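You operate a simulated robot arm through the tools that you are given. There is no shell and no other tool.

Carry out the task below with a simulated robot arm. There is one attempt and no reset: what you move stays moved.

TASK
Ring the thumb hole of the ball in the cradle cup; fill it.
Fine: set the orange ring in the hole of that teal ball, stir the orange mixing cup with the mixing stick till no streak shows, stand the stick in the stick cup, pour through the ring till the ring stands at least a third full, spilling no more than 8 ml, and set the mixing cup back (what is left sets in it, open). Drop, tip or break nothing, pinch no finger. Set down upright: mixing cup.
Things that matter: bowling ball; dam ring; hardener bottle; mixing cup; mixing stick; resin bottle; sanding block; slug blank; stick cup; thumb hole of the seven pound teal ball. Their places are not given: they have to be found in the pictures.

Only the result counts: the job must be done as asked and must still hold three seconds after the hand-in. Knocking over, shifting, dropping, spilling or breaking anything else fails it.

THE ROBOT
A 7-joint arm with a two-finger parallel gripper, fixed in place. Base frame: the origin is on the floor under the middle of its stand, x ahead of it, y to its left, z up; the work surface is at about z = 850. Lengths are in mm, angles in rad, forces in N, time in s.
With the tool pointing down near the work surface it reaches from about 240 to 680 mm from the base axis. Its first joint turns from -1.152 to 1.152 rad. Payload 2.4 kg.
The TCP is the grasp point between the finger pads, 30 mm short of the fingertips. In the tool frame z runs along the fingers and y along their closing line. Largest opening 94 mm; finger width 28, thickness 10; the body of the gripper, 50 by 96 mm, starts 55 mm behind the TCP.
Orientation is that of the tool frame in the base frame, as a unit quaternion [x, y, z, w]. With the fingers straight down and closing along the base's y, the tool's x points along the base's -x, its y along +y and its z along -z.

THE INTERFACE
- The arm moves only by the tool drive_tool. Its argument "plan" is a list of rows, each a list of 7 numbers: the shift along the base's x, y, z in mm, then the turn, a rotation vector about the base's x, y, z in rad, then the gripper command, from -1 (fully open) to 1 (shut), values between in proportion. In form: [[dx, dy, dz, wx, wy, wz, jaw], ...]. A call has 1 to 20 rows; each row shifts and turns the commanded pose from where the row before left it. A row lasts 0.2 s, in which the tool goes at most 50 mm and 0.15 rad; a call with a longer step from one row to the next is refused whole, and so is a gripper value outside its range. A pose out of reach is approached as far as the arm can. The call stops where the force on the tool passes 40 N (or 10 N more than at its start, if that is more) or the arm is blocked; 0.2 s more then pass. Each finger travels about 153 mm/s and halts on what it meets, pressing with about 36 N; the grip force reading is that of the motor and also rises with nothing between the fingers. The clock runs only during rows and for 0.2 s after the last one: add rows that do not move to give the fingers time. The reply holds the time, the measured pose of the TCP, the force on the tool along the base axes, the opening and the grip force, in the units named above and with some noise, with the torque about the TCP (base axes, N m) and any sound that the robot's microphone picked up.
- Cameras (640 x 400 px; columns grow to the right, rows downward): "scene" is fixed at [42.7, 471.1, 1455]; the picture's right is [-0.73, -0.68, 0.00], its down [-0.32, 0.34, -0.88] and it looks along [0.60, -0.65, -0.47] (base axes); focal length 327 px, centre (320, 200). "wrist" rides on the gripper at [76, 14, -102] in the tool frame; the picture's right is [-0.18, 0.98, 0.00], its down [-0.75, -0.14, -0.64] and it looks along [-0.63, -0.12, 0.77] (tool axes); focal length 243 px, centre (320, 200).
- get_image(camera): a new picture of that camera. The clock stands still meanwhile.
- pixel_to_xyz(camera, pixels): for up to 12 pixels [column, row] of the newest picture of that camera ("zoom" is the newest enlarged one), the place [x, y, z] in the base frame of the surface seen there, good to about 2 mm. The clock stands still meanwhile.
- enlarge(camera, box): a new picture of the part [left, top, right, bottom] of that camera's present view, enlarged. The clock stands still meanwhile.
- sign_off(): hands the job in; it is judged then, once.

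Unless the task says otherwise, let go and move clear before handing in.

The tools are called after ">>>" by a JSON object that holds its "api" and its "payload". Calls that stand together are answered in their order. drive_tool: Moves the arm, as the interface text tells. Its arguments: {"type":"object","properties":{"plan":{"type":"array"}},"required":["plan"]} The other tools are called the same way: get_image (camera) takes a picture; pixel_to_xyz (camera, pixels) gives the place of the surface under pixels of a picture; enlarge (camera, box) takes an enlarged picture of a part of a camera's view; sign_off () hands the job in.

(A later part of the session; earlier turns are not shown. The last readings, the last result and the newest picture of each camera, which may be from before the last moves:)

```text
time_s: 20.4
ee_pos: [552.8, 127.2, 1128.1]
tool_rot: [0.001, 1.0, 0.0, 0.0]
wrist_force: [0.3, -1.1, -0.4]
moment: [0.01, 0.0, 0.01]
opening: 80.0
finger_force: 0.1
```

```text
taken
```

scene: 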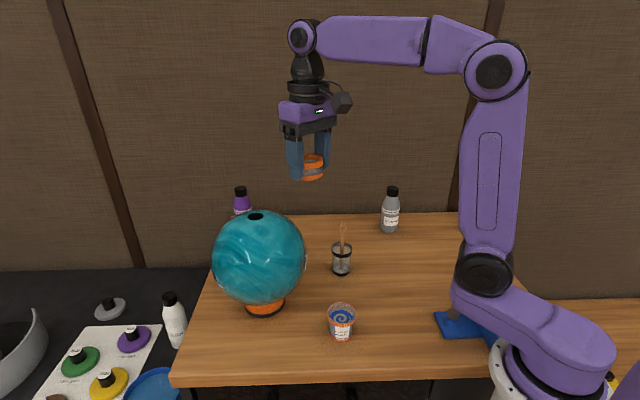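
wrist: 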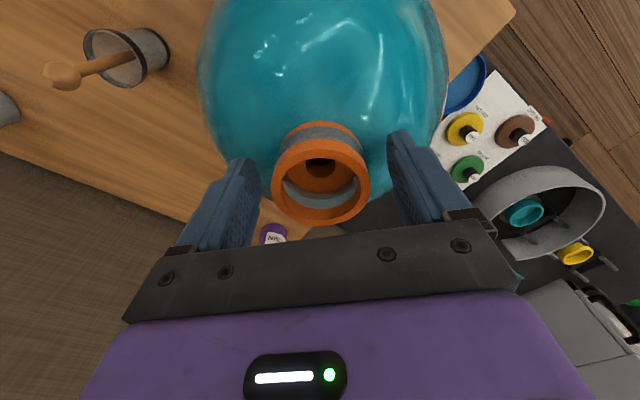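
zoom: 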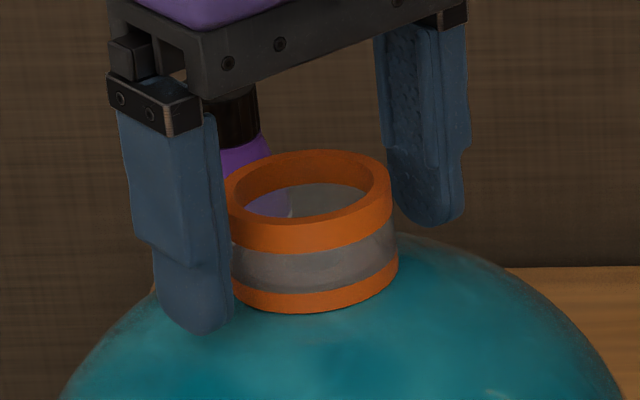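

The ring sits level on the ball over the hole and the fingers are clear of it. I'll rise straight up and measure the rim from above.

>>> {"api": "drive_tool", "payload": {"plan": [[0, 0, 15, 0, 0, 0, -0.8], [0, 0, 30, 0, 0, 0, -1], [0, 0, 40, 0, 0, 0, -1], [0, 0, 25, 0, 0, 0, -1], [0, 0, 0, 0, 0, 0, -1], [0, 0, 0, 0, 0, 0, -1]]}}

>>> {"api": "get_image", "payload": {"camera": "wrist"}}

>>> {"api": "enlarge", "payload": {"camera": "wrist", "box": [276, 60, 372, 120]}}

>>> {"api": "enlarge", "payload": {"camera": "scene", "box": [224, 175, 288, 235]}}

```text
time_s: 21.8
ee_pos: [554.5, 127.5, 1239.7]
tool_rot: [-0.001, 1.0, 0.0, 0.0]
wrist_force: [0.8, -0.1, 0.6]
moment: [0.01, 0.0, 0.01]
opening: 93.7
finger_force: 0.0
```

```text
taken
```

wrist: 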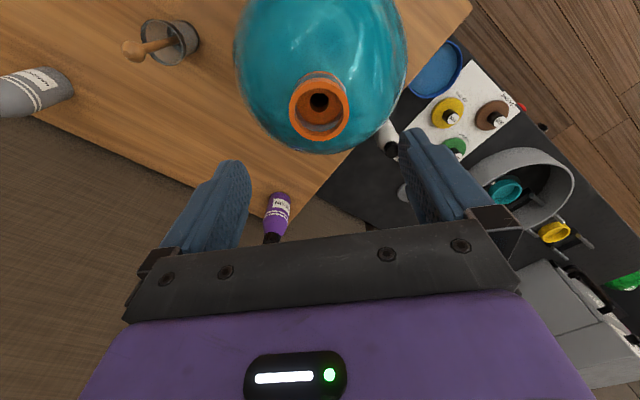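

```text
6.67 times, centred on (324, 90) of wrist
```

zoom: 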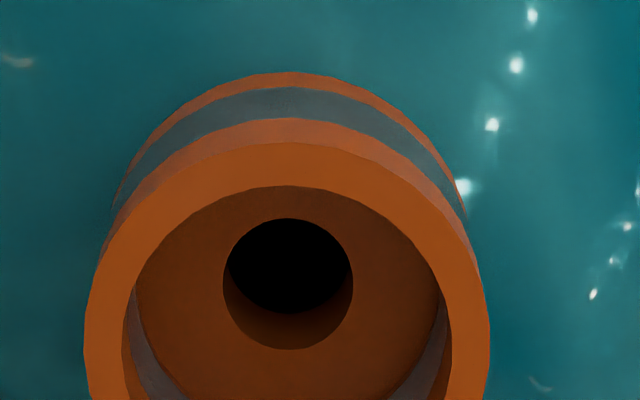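

```text
6.67 times, centred on (256, 205) of scene
```

zoom: 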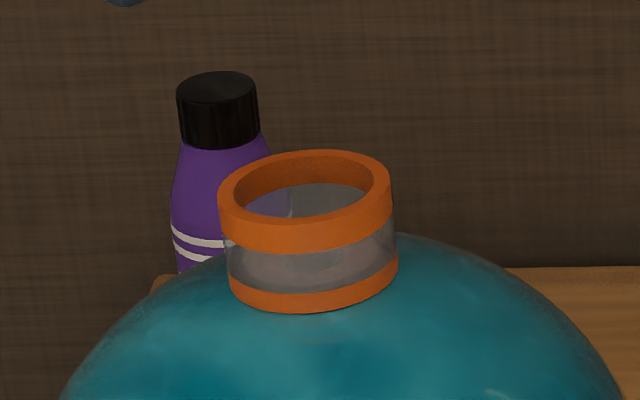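

The ring sits square with only the black hole visible through its bore. I'll measure its rim, then the stick and stick cup, which appear at (133,50)–(185,43) in this view.

>>> {"api": "pixel_to_xyz", "payload": {"camera": "wrist", "pixels": [[292, 110], [347, 110], [319, 84], [319, 136], [300, 92], [338, 92], [300, 130], [340, 130]]}}

>>> {"api": "enlarge", "payload": {"camera": "wrist", "box": [110, 10, 206, 70]}}

>>> {"api": "pixel_to_xyz", "payload": {"camera": "wrist", "pixels": [[130, 50], [138, 49], [150, 46], [160, 44], [170, 41], [172, 62], [180, 64], [197, 45], [185, 24], [190, 60]]}}

```text
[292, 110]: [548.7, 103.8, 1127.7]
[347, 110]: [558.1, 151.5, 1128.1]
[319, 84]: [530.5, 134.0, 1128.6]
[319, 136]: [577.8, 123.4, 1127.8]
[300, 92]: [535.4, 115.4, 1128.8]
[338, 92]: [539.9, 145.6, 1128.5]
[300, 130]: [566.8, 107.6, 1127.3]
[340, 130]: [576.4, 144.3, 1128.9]
```

```text
6.67 times, centred on (158, 40) of wrist
```

zoom: 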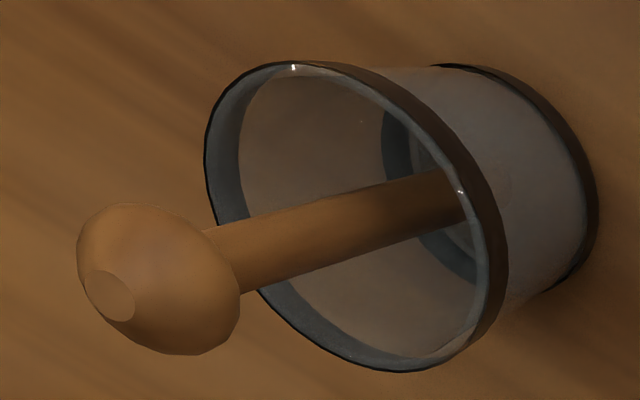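

```text
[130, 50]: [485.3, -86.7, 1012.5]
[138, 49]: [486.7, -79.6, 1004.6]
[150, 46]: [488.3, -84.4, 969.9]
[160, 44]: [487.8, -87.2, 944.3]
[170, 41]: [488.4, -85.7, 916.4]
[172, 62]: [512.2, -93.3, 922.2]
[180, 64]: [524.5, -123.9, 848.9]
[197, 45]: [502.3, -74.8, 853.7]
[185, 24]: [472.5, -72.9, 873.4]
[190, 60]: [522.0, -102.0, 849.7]
```

The ring's rim centre is about (553.5,127.5) at z 1128.3, and the stick stands near (487,-90) with its knob top at 1013 and the stick cup's rim near 925. I'll go above the stick for a closer look.

>>> {"api": "drive_tool", "payload": {"plan": [[-13.4, -43.4, 0, 0, 0, 0, -1], [-13.4, -43.4, 0, 0, 0, 0, -1], [-13.4, -43.4, -15, 0, 0, 0, -1], [-13.4, -43.4, -15, 0, 0, 0, -1], [-13.4, -43.4, -15, 0, 0, 0, -1], [0, 0, -40, 0, 0, 0, -1], [0, 0, -40, 0, 0, 0, -1], [0, 0, 0, 0, 0, 0, -1], [0, 0, 0, 0, 0, 0, -1]]}}

>>> {"api": "get_image", "payload": {"camera": "wrist"}}

>>> {"api": "enlarge", "payload": {"camera": "scene", "box": [310, 210, 374, 285]}}

```text
time_s: 23.8
ee_pos: [486.9, -89.0, 1113.0]
tool_rot: [0.001, 1.0, 0.0, 0.0]
wrist_force: [-0.2, -0.2, 0.2]
moment: [0.0, 0.04, -0.01]
opening: 94.1
finger_force: 0.0
```

```text
taken
```

wrist: 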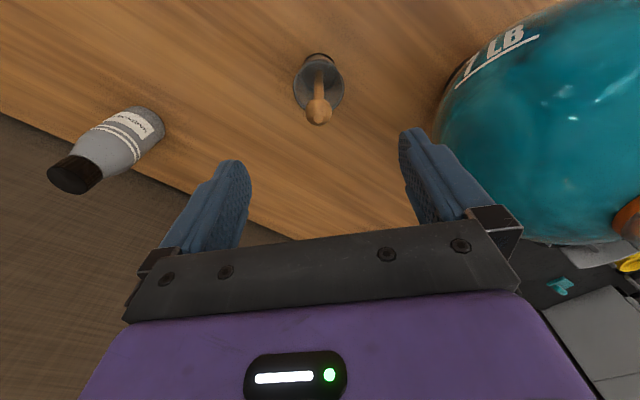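

```text
5.33 times, centred on (342, 248) of scene
```

zoom: 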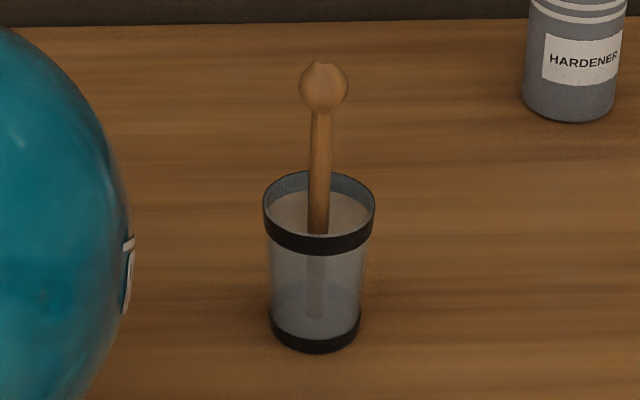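

The stick's knob is at (319,111) and its cup at (319,85) in the wrist picture. I'll zoom and measure the knob, shaft and cup rim.

>>> {"api": "enlarge", "payload": {"camera": "wrist", "box": [279, 45, 359, 130]}}

>>> {"api": "pixel_to_xyz", "payload": {"camera": "wrist", "pixels": [[319, 112], [319, 118], [319, 104], [319, 95], [319, 88], [319, 80], [294, 85], [344, 85], [319, 56], [305, 62], [334, 62], [340, 100]]}}

>>> {"api": "pixel_to_xyz", "payload": {"camera": "zoom", "pixels": [[320, 100]]}}

```text
4.71 times, centred on (319, 88) of wrist
```

zoom: 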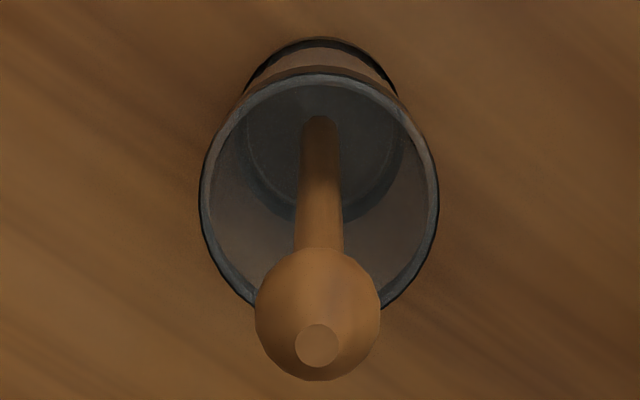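

```text
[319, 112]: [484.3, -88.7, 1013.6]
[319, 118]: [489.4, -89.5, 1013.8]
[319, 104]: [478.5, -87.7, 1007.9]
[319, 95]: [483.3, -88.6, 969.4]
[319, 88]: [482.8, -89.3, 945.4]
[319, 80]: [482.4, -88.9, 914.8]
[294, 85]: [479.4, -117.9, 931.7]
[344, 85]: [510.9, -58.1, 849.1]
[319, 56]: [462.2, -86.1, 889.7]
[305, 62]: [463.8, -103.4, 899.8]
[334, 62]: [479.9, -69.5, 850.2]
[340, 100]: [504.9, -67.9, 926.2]
```

```text
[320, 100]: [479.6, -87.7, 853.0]
```

The stick's axis is at about (488,-89), upright, with the cup rim at about 927–932; the tool is right above. I'll descend to TCP z≈977 so the fingertips stay above the rim, then look.

>>> {"api": "drive_tool", "payload": {"plan": [[1, 0, -40, 0, 0, 0, -1], [0, 0, -40, 0, 0, 0, -1], [0, 0, -36, 0, 0, 0, -1], [0, 0, -20, 0, 0, 0, -1], [0, 0, 0, 0, 0, 0, -1], [0, 0, 0, 0, 0, 0, -1]]}}

>>> {"api": "get_image", "payload": {"camera": "wrist"}}

>>> {"api": "enlarge", "payload": {"camera": "scene", "box": [310, 200, 384, 285]}}

```text
time_s: 25.2
ee_pos: [487.2, -91.2, 980.2]
tool_rot: [0.0, 1.0, 0.0, 0.001]
wrist_force: [0.6, 0.4, 0.0]
moment: [0.03, 0.0, -0.01]
opening: 94.0
finger_force: 0.2
```

```text
taken
```

wrist: 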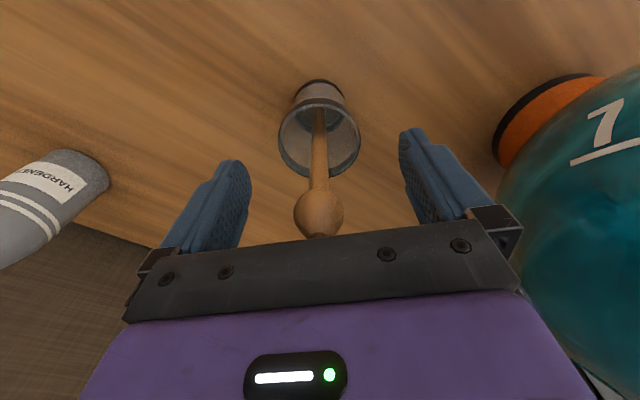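

```text
4.71 times, centred on (347, 242) of scene
```

zoom: 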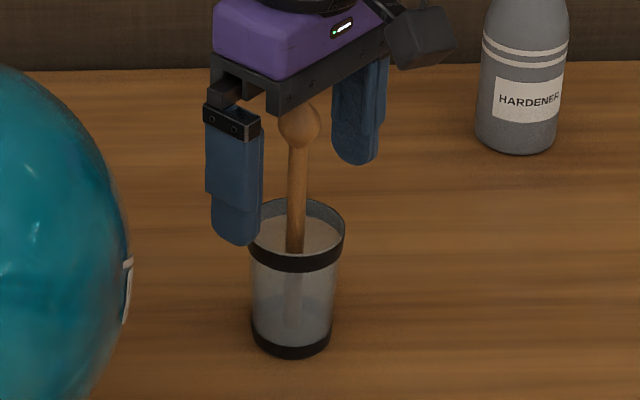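

The shaft stands centred between the fingers below the knob (wrist (319,180)). I'll close on it gradually.

>>> {"api": "drive_tool", "payload": {"plan": [[0, 0, 0, 0, 0, 0, -0.4], [0, 0, 0, 0, 0, 0, 0.2], [0, 0, 0, 0, 0, 0, 0.6], [0, 0, 0, 0, 0, 0, 0.75], [0, 0, 0, 0, 0, 0, 0.9], [0, 0, 0, 0, 0, 0, 1], [0, 0, 0, 0, 0, 0, 1]]}}

>>> {"api": "get_image", "payload": {"camera": "wrist"}}

```text
time_s: 26.8
ee_pos: [486.6, -90.1, 980.3]
tool_rot: [0.0, 1.0, 0.001, 0.0]
wrist_force: [-0.6, -0.8, 0.2]
moment: [-0.02, 0.02, 0.02]
opening: 21.6
finger_force: 36.6
```

```text
taken
```

wrist: 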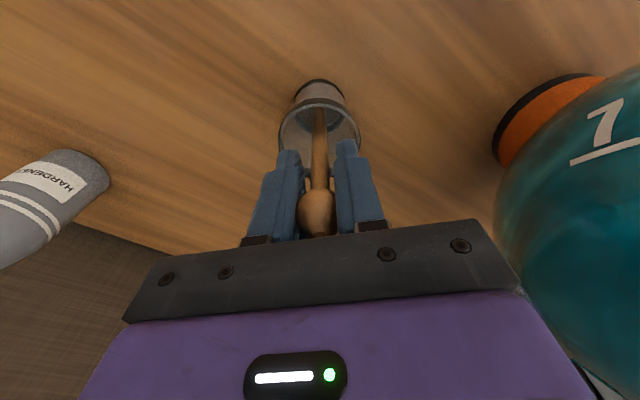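

The fingers stopped at 21.6 mm, on the knob rather than the shaft, so the knob is the grip. I'll open, rise about 21 mm so the knob's middle is at the grasp point, and close again.

>>> {"api": "drive_tool", "payload": {"plan": [[0, 0, 0, 0, 0, 0, 0.3], [0, 0, 0, 0, 0, 0, 0.1], [0, 0, 11, 0, 0, 0, 0.1], [0, 0, 10, 0, 0, 0, 0.1], [0, 0, 0, 0, 0, 0, 0.1], [0, 0, 0, 0, 0, 0, 0.1]]}}

>>> {"api": "get_image", "payload": {"camera": "wrist"}}

>>> {"api": "enlarge", "payload": {"camera": "scene", "box": [310, 200, 384, 285]}}

```text
time_s: 28.2
ee_pos: [486.6, -91.6, 1002.0]
tool_rot: [0.0, 1.0, 0.0, 0.0]
wrist_force: [0.1, -1.2, -0.2]
moment: [-0.01, -0.03, -0.02]
opening: 42.2
finger_force: 0.1
```

```text
taken
```

wrist: 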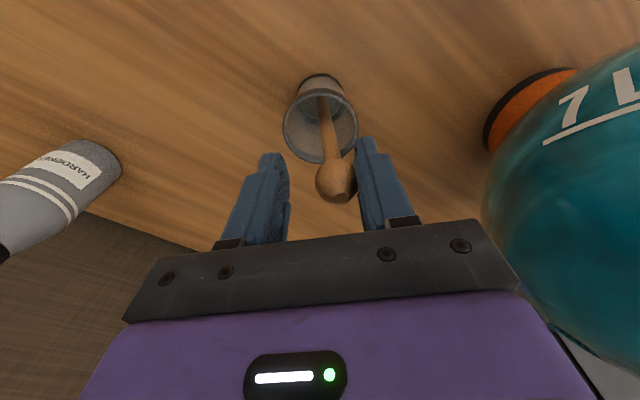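

```text
4.71 times, centred on (347, 242) of scene
```

zoom: 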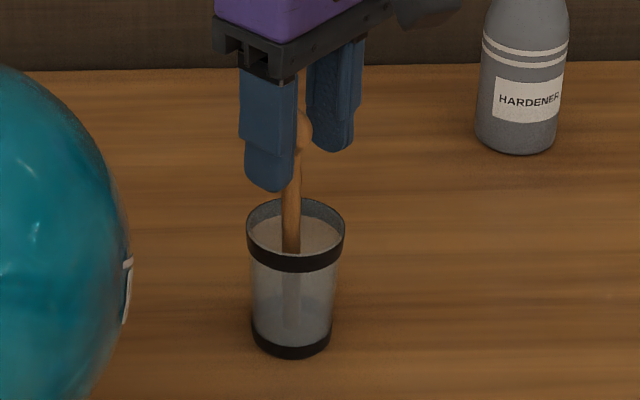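

The stick has leaned a little toward the right finger (knob at (336,182)); closing slowly will bring it back upright between the fingers.

>>> {"api": "drive_tool", "payload": {"plan": [[0, 0, 0, 0, 0, 0, 0.2], [0, 0, 0, 0, 0, 0, 0.3], [0, 0, 0, 0, 0, 0, 0.4], [0, 0, 0, 0, 0, 0, 0.5], [0, 0, 0, 0, 0, 0, 0.6], [0, 0, 0, 0, 0, 0, 0.8], [0, 0, 0, 0, 0, 0, 0.8]]}}

>>> {"api": "get_image", "payload": {"camera": "wrist"}}

>>> {"api": "enlarge", "payload": {"camera": "scene", "box": [310, 200, 384, 285]}}

```text
time_s: 29.8
ee_pos: [487.6, -93.1, 1000.6]
tool_rot: [0.0, 1.0, 0.0, 0.001]
wrist_force: [-0.7, 0.1, 1.5]
moment: [0.02, -0.01, 0.02]
opening: 9.2
finger_force: 0.1
```

```text
taken
```

wrist: 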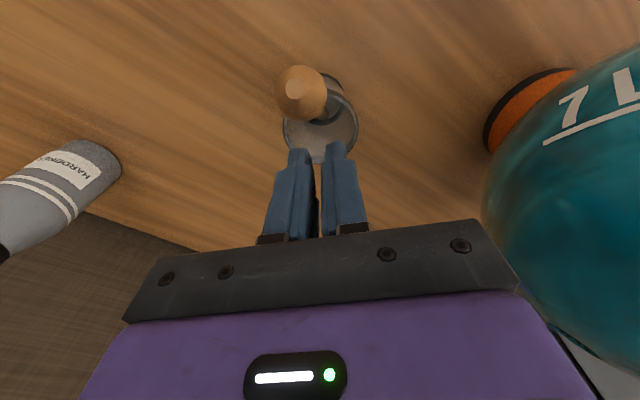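

```text
4.71 times, centred on (347, 242) of scene
```

zoom: 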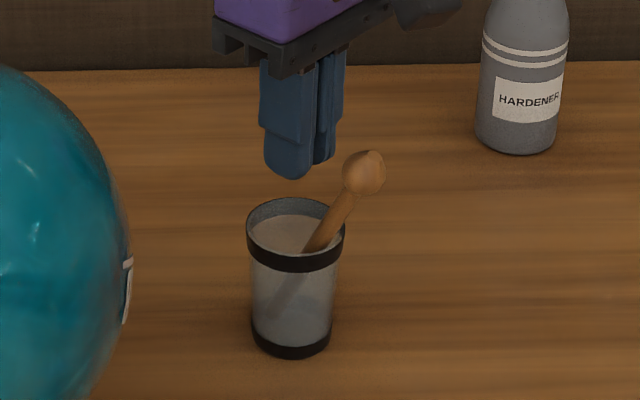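

The knob slipped from the grip and the stick now leans in its cup toward the robot, knob at wrist (302,93). It is still in the cup; I'll rise and reopen, then measure how it lies.

>>> {"api": "drive_tool", "payload": {"plan": [[0, 0, 20, 0, 0, 0, 0.8], [0, 0, 40, 0, 0, 0, 0.5], [-20, 0, 40, 0, 0, 0, -0.5], [-30, 0, 0, 0, 0, 0, -1], [0, 0, 0, 0, 0, 0, -1], [0, 0, 0, 0, 0, 0, -1]]}}

>>> {"api": "get_image", "payload": {"camera": "wrist"}}

>>> {"api": "get_image", "payload": {"camera": "scene"}}

>>> {"api": "enlarge", "payload": {"camera": "scene", "box": [310, 220, 384, 285]}}

```text
time_s: 31.2
ee_pos: [437.4, -93.8, 1098.1]
tool_rot: [0.0, 1.0, -0.001, 0.0]
wrist_force: [-0.6, -0.3, -0.6]
moment: [0.02, 0.01, 0.0]
opening: 93.8
finger_force: 0.1
```

```text
taken
```

wrist: 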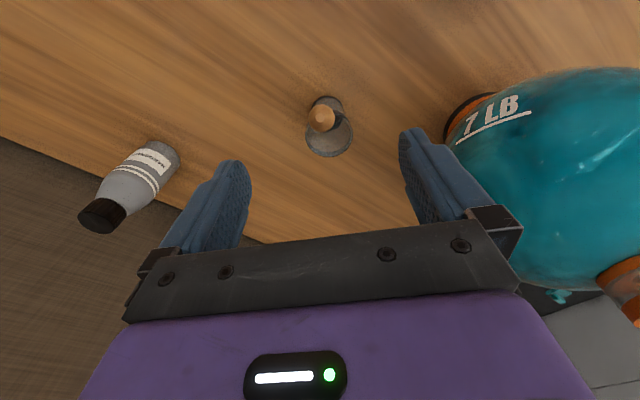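

```text
taken
```

scene: 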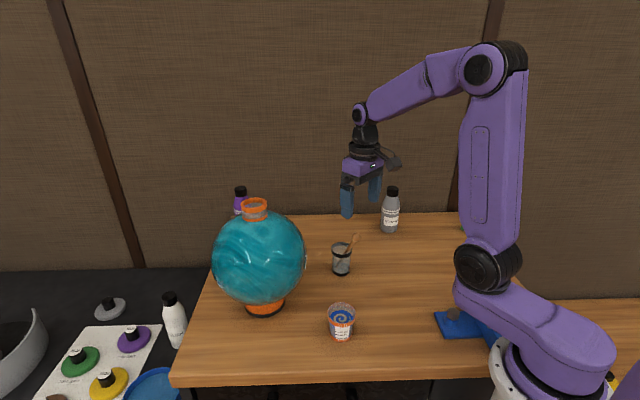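

```text
6.15 times, centred on (347, 252) of scene
```

zoom: 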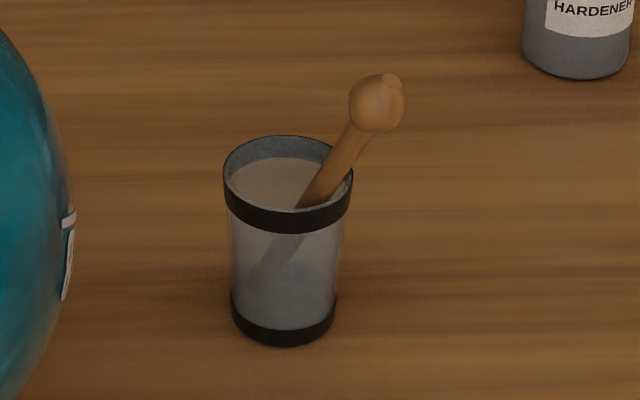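

The stick leans on the cup's rim, knob at scene zoom (377,102) and shaft through (330,170). I'll measure points on it from both cameras.

>>> {"api": "pixel_to_xyz", "payload": {"camera": "zoom", "pixels": [[390, 84], [377, 102], [360, 120], [352, 140], [340, 160], [325, 185], [312, 202], [225, 170], [290, 140], [350, 175], [290, 205], [285, 240]]}}

>>> {"api": "enlarge", "payload": {"camera": "wrist", "box": [290, 85, 370, 165]}}

>>> {"api": "pixel_to_xyz", "payload": {"camera": "wrist", "pixels": [[321, 117], [314, 118], [321, 109], [332, 122], [336, 125], [306, 135], [351, 135], [328, 155], [335, 113], [329, 98]]}}

```text
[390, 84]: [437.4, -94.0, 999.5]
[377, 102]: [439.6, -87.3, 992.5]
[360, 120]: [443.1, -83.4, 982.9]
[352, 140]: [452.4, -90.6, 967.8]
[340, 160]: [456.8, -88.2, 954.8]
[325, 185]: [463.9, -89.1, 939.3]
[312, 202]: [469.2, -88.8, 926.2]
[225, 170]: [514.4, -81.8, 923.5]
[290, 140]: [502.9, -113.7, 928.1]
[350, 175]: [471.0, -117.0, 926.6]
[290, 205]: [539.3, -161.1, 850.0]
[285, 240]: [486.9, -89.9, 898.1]
```

```text
5.00 times, centred on (330, 125) of wrist
```

zoom: 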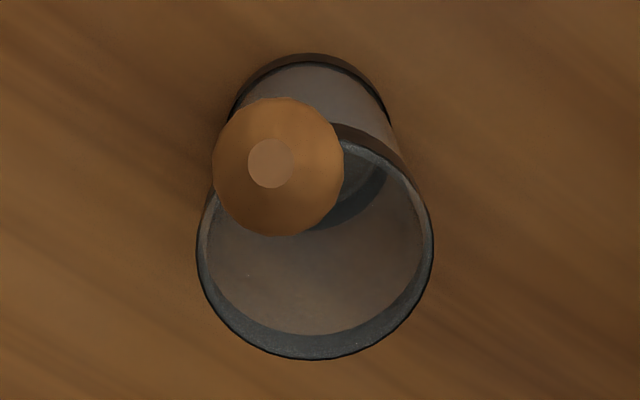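

```text
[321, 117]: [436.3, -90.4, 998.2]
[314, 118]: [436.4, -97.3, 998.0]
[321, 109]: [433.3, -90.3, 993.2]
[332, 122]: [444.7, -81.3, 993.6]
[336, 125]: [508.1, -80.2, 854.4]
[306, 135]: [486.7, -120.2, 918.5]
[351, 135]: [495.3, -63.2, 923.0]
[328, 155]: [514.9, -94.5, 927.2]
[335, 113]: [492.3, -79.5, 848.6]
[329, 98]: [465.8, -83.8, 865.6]
```

Both cameras agree: the stick leans about 22° toward the robot in the x–z plane at y≈-93, with the knob centre near (446,-93,988). I'll tilt the tool by -0.39 rad about y to align with it and come to a point 60 mm back along its axis.

>>> {"api": "drive_tool", "payload": {"plan": [[0, 0, 0, 0, -0.13, 0, -1], [0, 0, 0, 0, -0.13, 0, -1], [0, 0, 0, 0, -0.13, 0, -1], [-5, 0.4, -32, 0, 0, 0, -1], [-5, 0.4, -32, 0, 0, 0, -1], [0, 0, 0, 0, 0, 0, -1], [0, 0, 0, 0, 0, 0, -1]]}}

>>> {"api": "get_image", "payload": {"camera": "wrist"}}

>>> {"api": "enlarge", "payload": {"camera": "scene", "box": [310, 190, 410, 285]}}

```text
time_s: 32.8
ee_pos: [428.9, -93.1, 1033.7]
tool_rot: [0.0, 0.981, 0.0, 0.195]
wrist_force: [-0.7, 0.0, 0.1]
moment: [0.06, -0.03, 0.0]
opening: 94.2
finger_force: 0.1
```

```text
taken
```

wrist: 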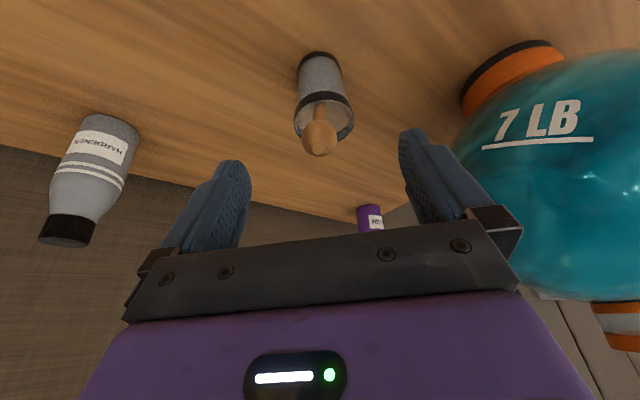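

```text
4.21 times, centred on (360, 238) of scene
```

zoom: 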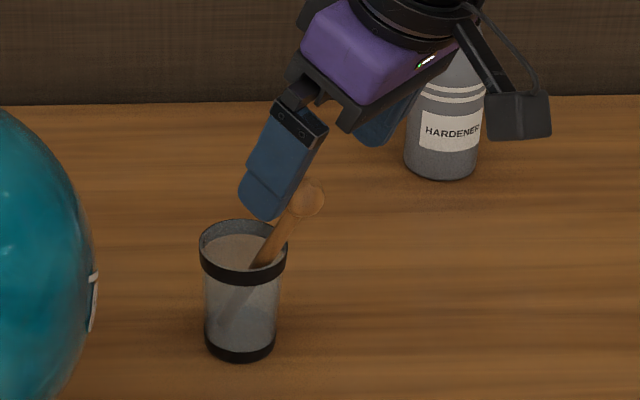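

The knob appears at (320,138), close to the tool's axis line. I'll measure knob and shaft from this view to fine-tune.

>>> {"api": "enlarge", "payload": {"camera": "wrist", "box": [280, 90, 360, 160]}}

>>> {"api": "pixel_to_xyz", "payload": {"camera": "wrist", "pixels": [[320, 138], [313, 138], [327, 138], [320, 125], [320, 150], [320, 115], [321, 110], [305, 138], [334, 138], [320, 144]]}}

```text
5.71 times, centred on (320, 125) of wrist
```

zoom: 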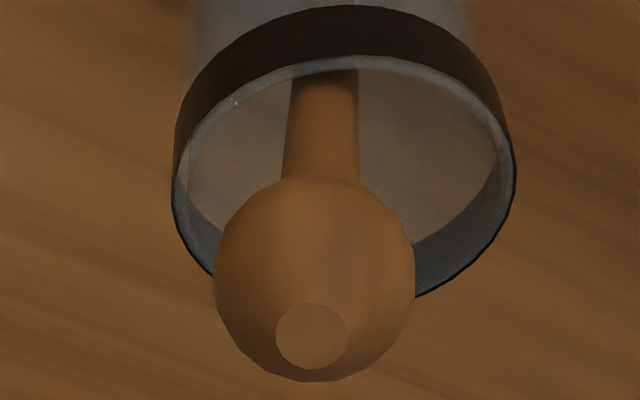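

```text
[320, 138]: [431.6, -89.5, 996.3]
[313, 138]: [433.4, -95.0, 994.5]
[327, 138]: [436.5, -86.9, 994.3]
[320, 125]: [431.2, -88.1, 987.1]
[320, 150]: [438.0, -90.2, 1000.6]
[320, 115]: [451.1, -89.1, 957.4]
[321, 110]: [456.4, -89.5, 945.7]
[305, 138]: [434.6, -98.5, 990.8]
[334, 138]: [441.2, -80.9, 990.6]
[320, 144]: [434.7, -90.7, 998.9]
```

The knob centre from this view is about (440,-90,989) with the stick leaning 23°. I'll advance along its axis by (15.8, 2.8, -55.7) to put the knob within the fingers, then look.

>>> {"api": "drive_tool", "payload": {"plan": [[5.3, 1, -18.5, 0, 0, 0, -1], [5.3, 0.9, -18.6, 0, 0, 0, -1], [5.2, 0.9, -18.6, 0, 0, 0, -1], [0, 0, 0, 0, 0, 0, -1], [0, 0, 0, 0, 0, 0, -1]]}}

>>> {"api": "get_image", "payload": {"camera": "wrist"}}

>>> {"api": "enlarge", "payload": {"camera": "scene", "box": [310, 190, 410, 285]}}

```text
time_s: 34.0
ee_pos: [443.9, -87.7, 978.6]
tool_rot: [0.0, 0.981, 0.0, 0.194]
wrist_force: [0.1, -0.4, -0.4]
moment: [-0.01, -0.06, 0.0]
opening: 93.8
finger_force: 0.1
```

```text
taken
```

wrist: 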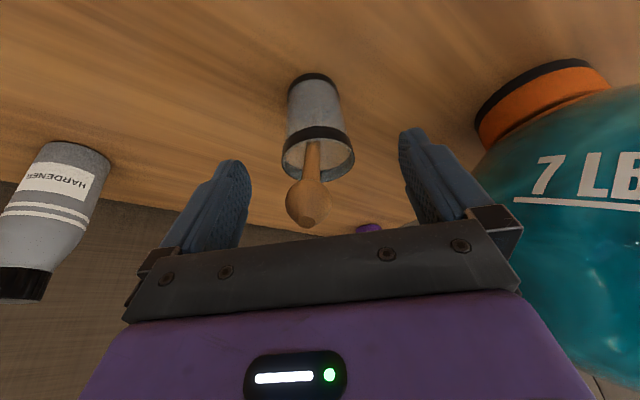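

```text
4.21 times, centred on (360, 238) of scene
```

zoom: 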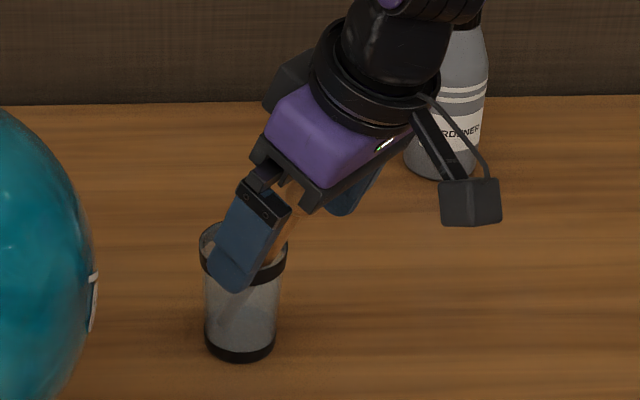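

The knob lies at (308,203): its row is right for the grip, but it is about 5.5 mm left of the tool's axis. I'll shift y by -5.5 and check.

>>> {"api": "drive_tool", "payload": {"plan": [[0, -5.5, 0, 0, 0, 0, -1], [0, 0, 0, 0, 0, 0, -1], [0, 0, 0, 0, 0, 0, -1]]}}

>>> {"api": "get_image", "payload": {"camera": "wrist"}}

```text
time_s: 34.8
ee_pos: [444.0, -91.2, 979.1]
tool_rot: [-0.001, 0.981, -0.001, 0.194]
wrist_force: [0.2, 0.1, 0.4]
moment: [-0.01, 0.02, -0.01]
opening: 93.9
finger_force: 0.1
```

```text
taken
```

wrist: 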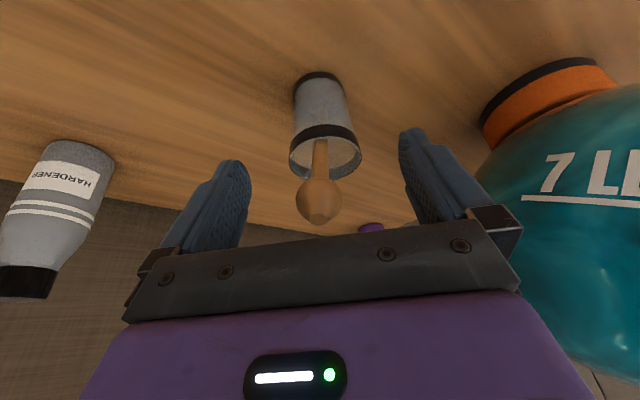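

The knob is now centred at (319,199). I'll close on it.

>>> {"api": "drive_tool", "payload": {"plan": [[0, 0, 0, 0, 0, 0, 0.2], [0, 0, 0, 0, 0, 0, 0.4], [0, 0, 0, 0, 0, 0, 0.7], [0, 0, 0, 0, 0, 0, 0.8], [0, 0, 0, 0, 0, 0, 0.8]]}}

>>> {"api": "get_image", "payload": {"camera": "wrist"}}

>>> {"api": "enlarge", "payload": {"camera": "scene", "box": [310, 190, 410, 285]}}

```text
time_s: 36.0
ee_pos: [444.8, -91.7, 979.0]
tool_rot: [0.0, 0.981, 0.001, 0.195]
wrist_force: [0.0, 0.0, -1.0]
moment: [-0.02, -0.01, 0.0]
opening: 21.5
finger_force: 35.9
```

```text
taken
```

wrist: 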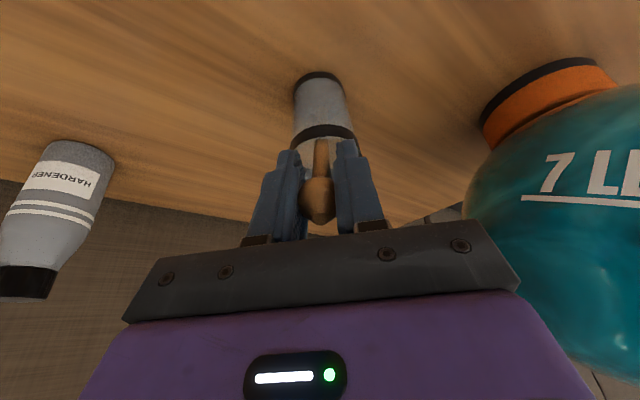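

```text
4.21 times, centred on (360, 238) of scene
```

zoom: 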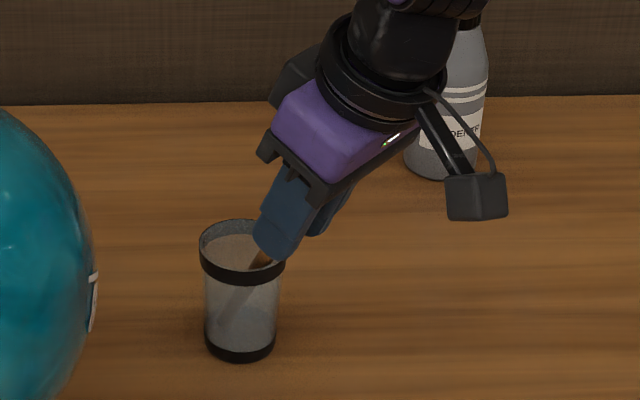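

The knob is gripped (21.5 mm, 36 N). I'll draw the stick out along its own axis, slowly at first, and check the stick cup stays put.

>>> {"api": "drive_tool", "payload": {"plan": [[-1, 0, 6, 0, 0, 0, 0.8], [-4, 0, 10, 0, 0, 0, 0.8], [-6, 0, 15, 0, 0, 0, 0.8], [0, 0, 0, 0, 0, 0, 0.8]]}}

>>> {"api": "enlarge", "payload": {"camera": "scene", "box": [310, 190, 410, 285]}}

>>> {"api": "get_image", "payload": {"camera": "wrist"}}

```text
time_s: 37.0
ee_pos: [432.1, -93.5, 1009.3]
tool_rot: [-0.001, 0.981, 0.001, 0.194]
wrist_force: [-0.2, -0.9, -0.4]
moment: [-0.01, -0.01, 0.01]
opening: 21.5
finger_force: 36.2
```

```text
4.21 times, centred on (360, 238) of scene
```

zoom: 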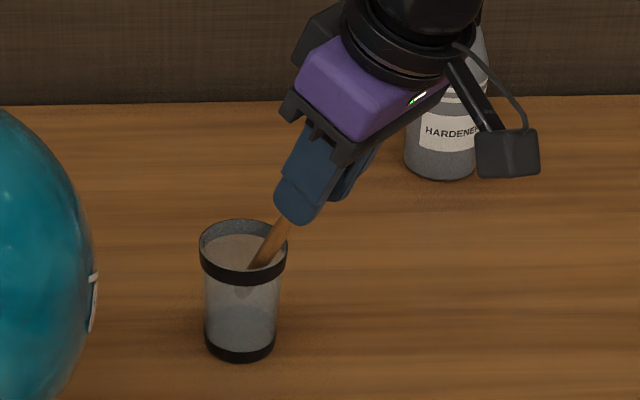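

```text
taken
```

wrist: 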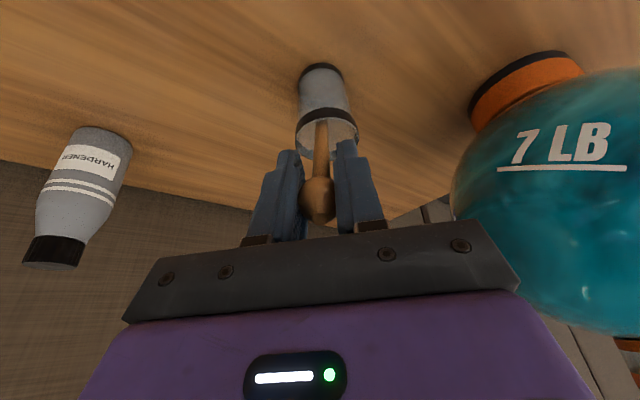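

The stick is coming out smoothly and the cup has not moved. I'll continue along the axis until the tip is clear.

>>> {"api": "drive_tool", "payload": {"plan": [[-8, 0, 20, 0, 0, 0, 0.8], [-9, 0, 22, 0, 0, 0, 0.8], [-9, 0, 22, 0, 0, 0, 0.8], [-9, 0, 22, 0, 0, 0, 0.8], [-4, 0, 20, 0, 0, 0, 0.8], [0, 0, 0, 0, 0, 0, 0.8]]}}

>>> {"api": "get_image", "payload": {"camera": "scene"}}

>>> {"api": "get_image", "payload": {"camera": "wrist"}}

```text
time_s: 38.4
ee_pos: [391.7, -93.0, 1114.8]
tool_rot: [0.0, 0.981, 0.0, 0.193]
wrist_force: [-0.1, -0.1, -0.9]
moment: [0.02, -0.02, -0.03]
opening: 21.7
finger_force: 35.6
```

```text
taken
```

scene: 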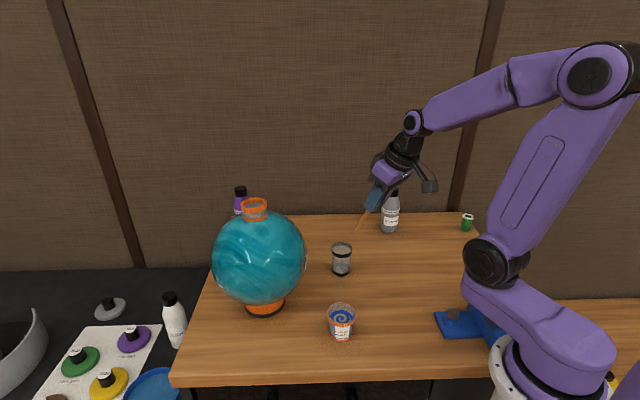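

```text
taken
```

wrist: 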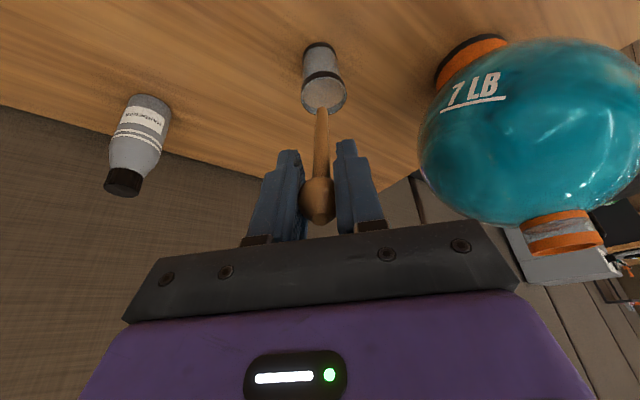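

The stick is out, tip free. I'll turn the tool upright again so the stick hangs vertical.

>>> {"api": "drive_tool", "payload": {"plan": [[0, 0, 5, 0, 0.13, 0, 0.8], [0, 0, 5, 0, 0.13, 0, 0.8], [0, 0, 0, 0, 0.13, 0, 0.8], [0, 0, 0, 0, 0, 0, 0.8], [0, 0, 0, 0, 0, 0, 0.8]]}}

>>> {"api": "enlarge", "payload": {"camera": "scene", "box": [320, 140, 460, 280]}}

>>> {"api": "get_image", "payload": {"camera": "wrist"}}

```text
time_s: 39.6
ee_pos: [390.9, -92.0, 1127.4]
tool_rot: [0.0, 1.0, 0.0, -0.001]
wrist_force: [0.3, 0.2, 0.0]
moment: [0.01, 0.01, 0.03]
opening: 21.5
finger_force: 35.7
```

```text
2.86 times, centred on (390, 210) of scene
```

zoom: 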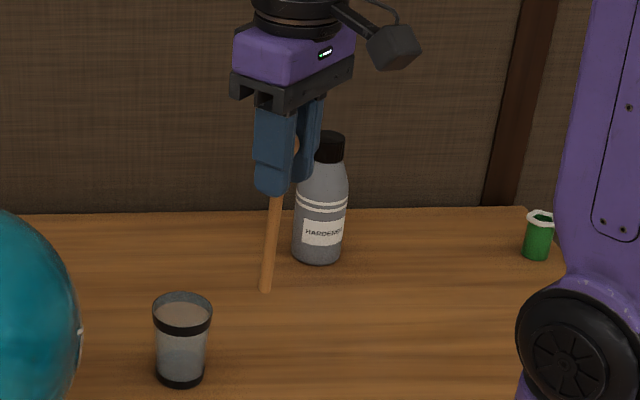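

```text
taken
```

wrist: 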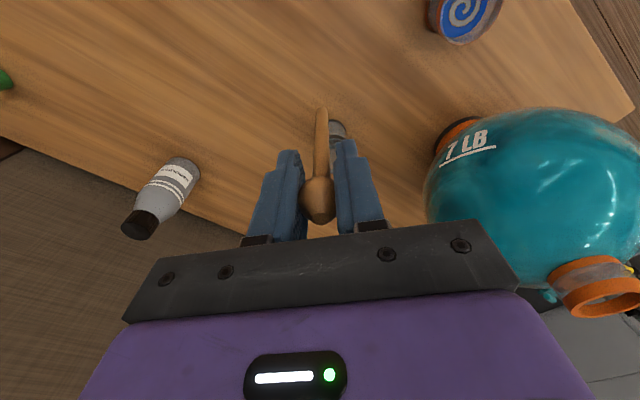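

The stick hangs nearly vertical below the tool. I'll measure its tip and shaft in both views.

>>> {"api": "pixel_to_xyz", "payload": {"camera": "wrist", "pixels": [[321, 112], [321, 120], [321, 135], [321, 150], [320, 168], [319, 195]]}}

>>> {"api": "pixel_to_xyz", "payload": {"camera": "zoom", "pixels": [[266, 288], [268, 270], [272, 240], [275, 215], [277, 200]]}}

>>> {"api": "enlarge", "payload": {"camera": "wrist", "box": [280, 90, 360, 160]}}

```text
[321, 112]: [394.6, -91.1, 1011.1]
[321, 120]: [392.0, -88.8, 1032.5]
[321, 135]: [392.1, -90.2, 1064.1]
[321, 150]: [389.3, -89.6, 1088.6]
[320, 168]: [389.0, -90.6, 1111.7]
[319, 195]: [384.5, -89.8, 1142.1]
```

```text
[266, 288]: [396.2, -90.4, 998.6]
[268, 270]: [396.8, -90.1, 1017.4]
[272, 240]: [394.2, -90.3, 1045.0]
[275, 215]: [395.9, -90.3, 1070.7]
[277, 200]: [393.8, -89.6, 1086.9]
```

```text
5.71 times, centred on (320, 125) of wrist
```

zoom: 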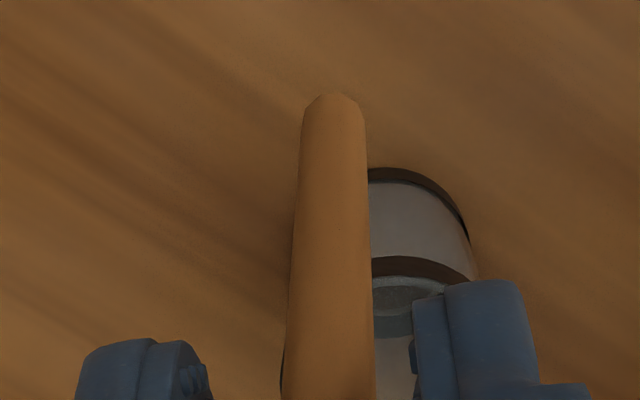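

The tip is at about (398.5,-92,994), i.e. 8 mm ahead of and 133 mm below the tool point. I'll move over the mixing cup at about the same height.

>>> {"api": "drive_tool", "payload": {"plan": [[-11, 40, -3, 0, 0, 0, 0.8], [-11, 40, -3, 0, 0, 0, 0.8], [-11, 40, -3, 0, 0, 0, 0.8], [-11, 40, -3, 0, 0, 0, 0.8], [0, 0, 0, 0, 0, 0, 0.8], [0, 0, 0, 0, 0, 0, 0.8]]}}

>>> {"api": "get_image", "payload": {"camera": "wrist"}}

>>> {"api": "get_image", "payload": {"camera": "scene"}}

```text
time_s: 41.0
ee_pos: [351.7, 63.5, 1113.7]
tool_rot: [0.0, 1.0, 0.0, 0.0]
wrist_force: [0.5, 0.7, -0.3]
moment: [0.0, 0.0, 0.01]
opening: 21.5
finger_force: 36.1
```

```text
taken
```

wrist: 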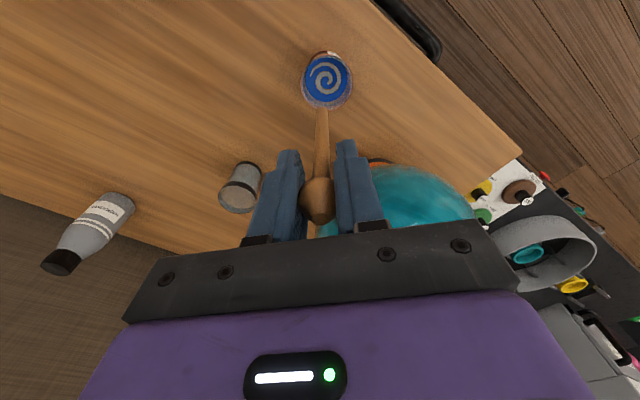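

```text
taken
```

scene: 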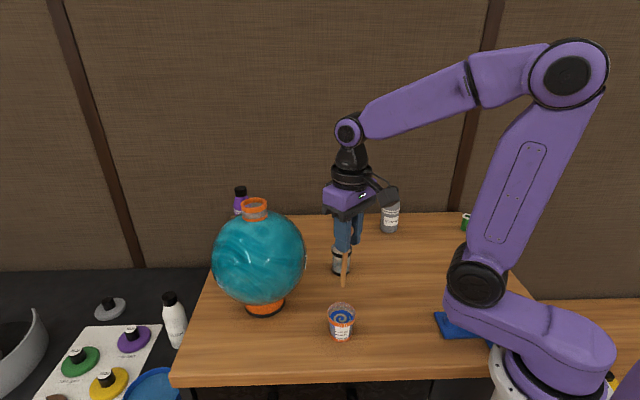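

The cup is at (327,80) in the wrist picture, with the stick's tip seen at (321,112) just short of it. I'll zoom and measure the cup's rim.

>>> {"api": "enlarge", "payload": {"camera": "wrist", "box": [287, 45, 367, 125]}}

>>> {"api": "pixel_to_xyz", "payload": {"camera": "wrist", "pixels": [[301, 84], [352, 84], [327, 57], [310, 65], [344, 65], [310, 102], [344, 102], [321, 108], [327, 78], [321, 114], [326, 108]]}}

```text
5.00 times, centred on (327, 85) of wrist
```

zoom: 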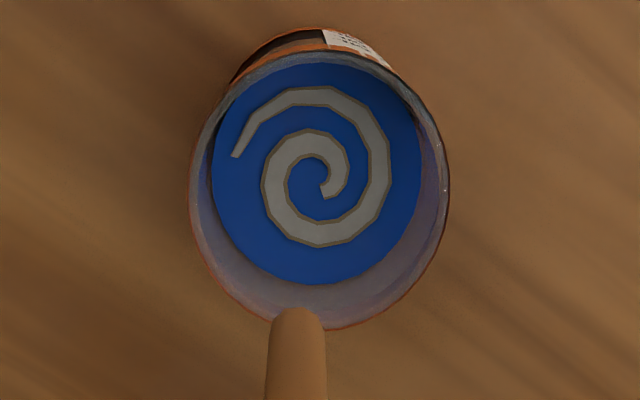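

```text
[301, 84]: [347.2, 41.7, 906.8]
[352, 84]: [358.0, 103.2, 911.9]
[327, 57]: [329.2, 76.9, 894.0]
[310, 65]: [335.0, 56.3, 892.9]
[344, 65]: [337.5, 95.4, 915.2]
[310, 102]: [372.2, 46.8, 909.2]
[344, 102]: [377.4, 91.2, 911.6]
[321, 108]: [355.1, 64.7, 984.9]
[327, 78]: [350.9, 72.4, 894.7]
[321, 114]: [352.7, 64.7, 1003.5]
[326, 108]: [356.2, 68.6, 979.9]
```

The cup's centre is about (354,72), rim radius about 29, and the tip's axis about (358.5,63.5). I'll shift by (-4.5,+8.5), descend 50 mm and check alignment before entering.

>>> {"api": "drive_tool", "payload": {"plan": [[-4.5, 8.5, 0, 0, 0, 0, 0.8], [0, 0, -25, 0, 0, 0, 0.8], [0, 0, -25, 0, 0, 0, 0.8], [0, 0, 0, 0, 0, 0, 0.8], [0, 0, 0, 0, 0, 0, 0.8]]}}

>>> {"api": "enlarge", "payload": {"camera": "wrist", "box": [280, 60, 360, 150]}}

>>> {"api": "enlarge", "payload": {"camera": "scene", "box": [300, 240, 390, 350]}}

```text
time_s: 42.2
ee_pos: [345.3, 73.0, 1066.1]
tool_rot: [-0.001, 1.0, 0.0, 0.0]
wrist_force: [0.2, 0.4, 0.6]
moment: [0.0, 0.02, 0.0]
opening: 21.6
finger_force: 36.5
```

```text
4.44 times, centred on (320, 105) of wrist
```

zoom: 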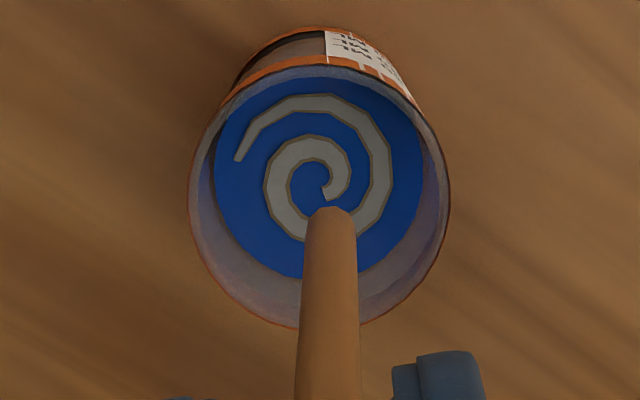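

```text
3.64 times, centred on (345, 295) of scene
```

zoom: 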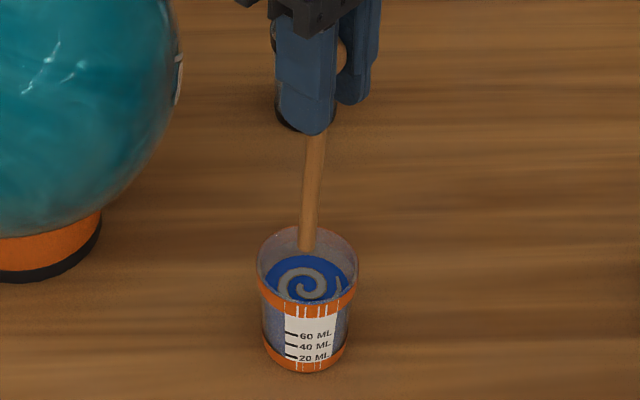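

The tip is just above the rim; both views hint that it sits a few millimetres toward (-x,+y) of the cup's centre. I'll measure tip and rim points in both zooms.

>>> {"api": "pixel_to_xyz", "payload": {"camera": "zoom", "pixels": [[307, 250], [308, 240], [310, 200], [307, 230], [259, 265], [356, 265], [307, 302], [275, 238], [340, 240], [315, 285], [290, 300], [325, 300]]}}

>>> {"api": "get_image", "payload": {"camera": "wrist"}}

>>> {"api": "pixel_to_xyz", "payload": {"camera": "wrist", "pixels": [[322, 108], [322, 112], [322, 120], [291, 105], [348, 105], [300, 86], [339, 84], [306, 130], [342, 124], [320, 75], [335, 130]]}}

```text
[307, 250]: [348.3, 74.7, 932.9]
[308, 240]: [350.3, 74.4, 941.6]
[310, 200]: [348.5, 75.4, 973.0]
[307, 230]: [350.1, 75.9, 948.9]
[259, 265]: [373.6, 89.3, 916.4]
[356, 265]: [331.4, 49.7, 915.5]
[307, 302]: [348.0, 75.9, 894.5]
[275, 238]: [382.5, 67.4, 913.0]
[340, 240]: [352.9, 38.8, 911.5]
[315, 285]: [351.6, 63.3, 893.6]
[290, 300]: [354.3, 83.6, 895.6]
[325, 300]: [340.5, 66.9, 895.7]
```

```text
taken
```

wrist: 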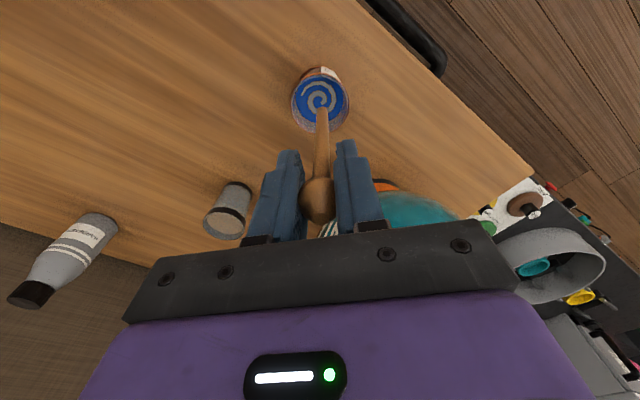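

```text
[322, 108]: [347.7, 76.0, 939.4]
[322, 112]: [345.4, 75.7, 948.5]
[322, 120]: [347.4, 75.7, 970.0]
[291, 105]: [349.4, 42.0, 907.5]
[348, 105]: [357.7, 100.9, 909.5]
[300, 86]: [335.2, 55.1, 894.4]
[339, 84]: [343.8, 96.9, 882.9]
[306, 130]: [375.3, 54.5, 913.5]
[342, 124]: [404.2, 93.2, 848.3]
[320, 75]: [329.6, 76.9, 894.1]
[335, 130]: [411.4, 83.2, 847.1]
```

Both cameras put the tip about (-2,+3.5) off the cup's centre. I'll correct by (+2,-3.5) and lower the stick slowly into the resin, tip to about 8 mm above the cup's floor.

>>> {"api": "drive_tool", "payload": {"plan": [[2, -3.5, 0, 0, 0, 0, 0.8], [0, 0, -10, 0, 0, 0, 0.8], [0, 0, -10, 0, 0, 0, 0.8], [0, 0, -10, 0, 0, 0, 0.8], [0, 0, -10, 0, 0, 0, 0.8], [0, 0, 0, 0, 0, 0, 0.8]]}}

>>> {"api": "enlarge", "payload": {"camera": "wrist", "box": [280, 60, 360, 150]}}

>>> {"api": "enlarge", "payload": {"camera": "scene", "box": [300, 270, 380, 350]}}

```text
time_s: 43.6
ee_pos: [346.9, 71.7, 1026.0]
tool_rot: [0.0, 1.0, 0.0, 0.0]
wrist_force: [0.0, -0.8, -0.5]
moment: [0.0, 0.01, 0.01]
opening: 21.3
finger_force: 36.3
```

```text
4.44 times, centred on (320, 105) of wrist
```

zoom: 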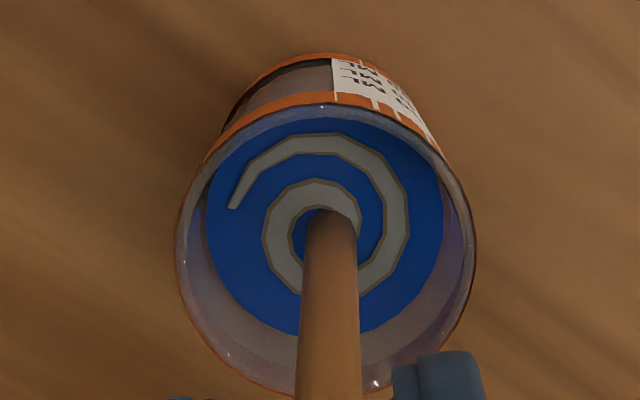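

```text
5.00 times, centred on (340, 310) of scene
```

zoom: 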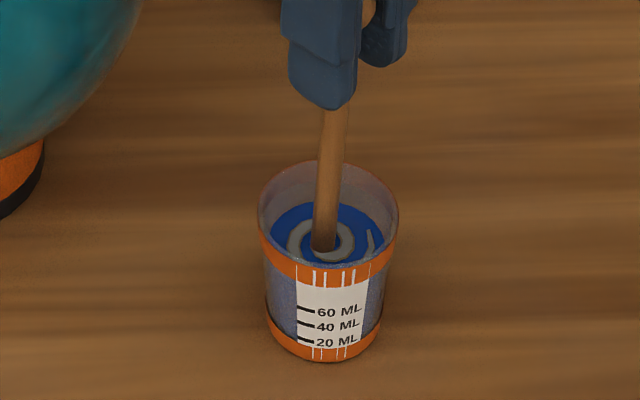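

The tip is at the resin's surface, near the middle. I'll lower it another 26 mm and then check.

>>> {"api": "drive_tool", "payload": {"plan": [[0, 0, -9, 0, 0, 0, 0.8], [0, 0, -9, 0, 0, 0, 0.8], [0, 0, -8, 0, 0, 0, 0.8], [0, 0, 0, 0, 0, 0, 0.8]]}}

>>> {"api": "enlarge", "payload": {"camera": "wrist", "box": [280, 60, 360, 150]}}

>>> {"api": "enlarge", "payload": {"camera": "scene", "box": [300, 270, 380, 350]}}

```text
time_s: 44.6
ee_pos: [346.0, 70.9, 998.8]
tool_rot: [0.0, 1.0, 0.0, 0.0]
wrist_force: [0.4, 0.4, 0.4]
moment: [0.03, 0.02, 0.03]
opening: 21.7
finger_force: 36.1
```

```text
4.44 times, centred on (320, 105) of wrist
```

zoom: 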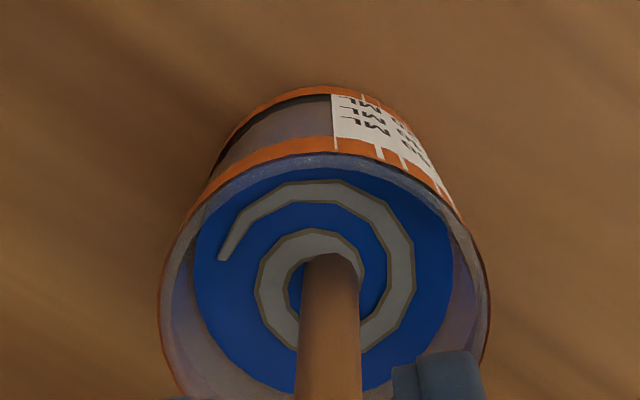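

```text
5.00 times, centred on (340, 310) of scene
```

zoom: 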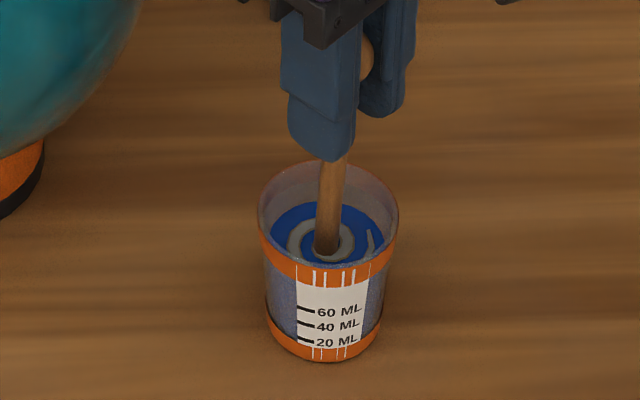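

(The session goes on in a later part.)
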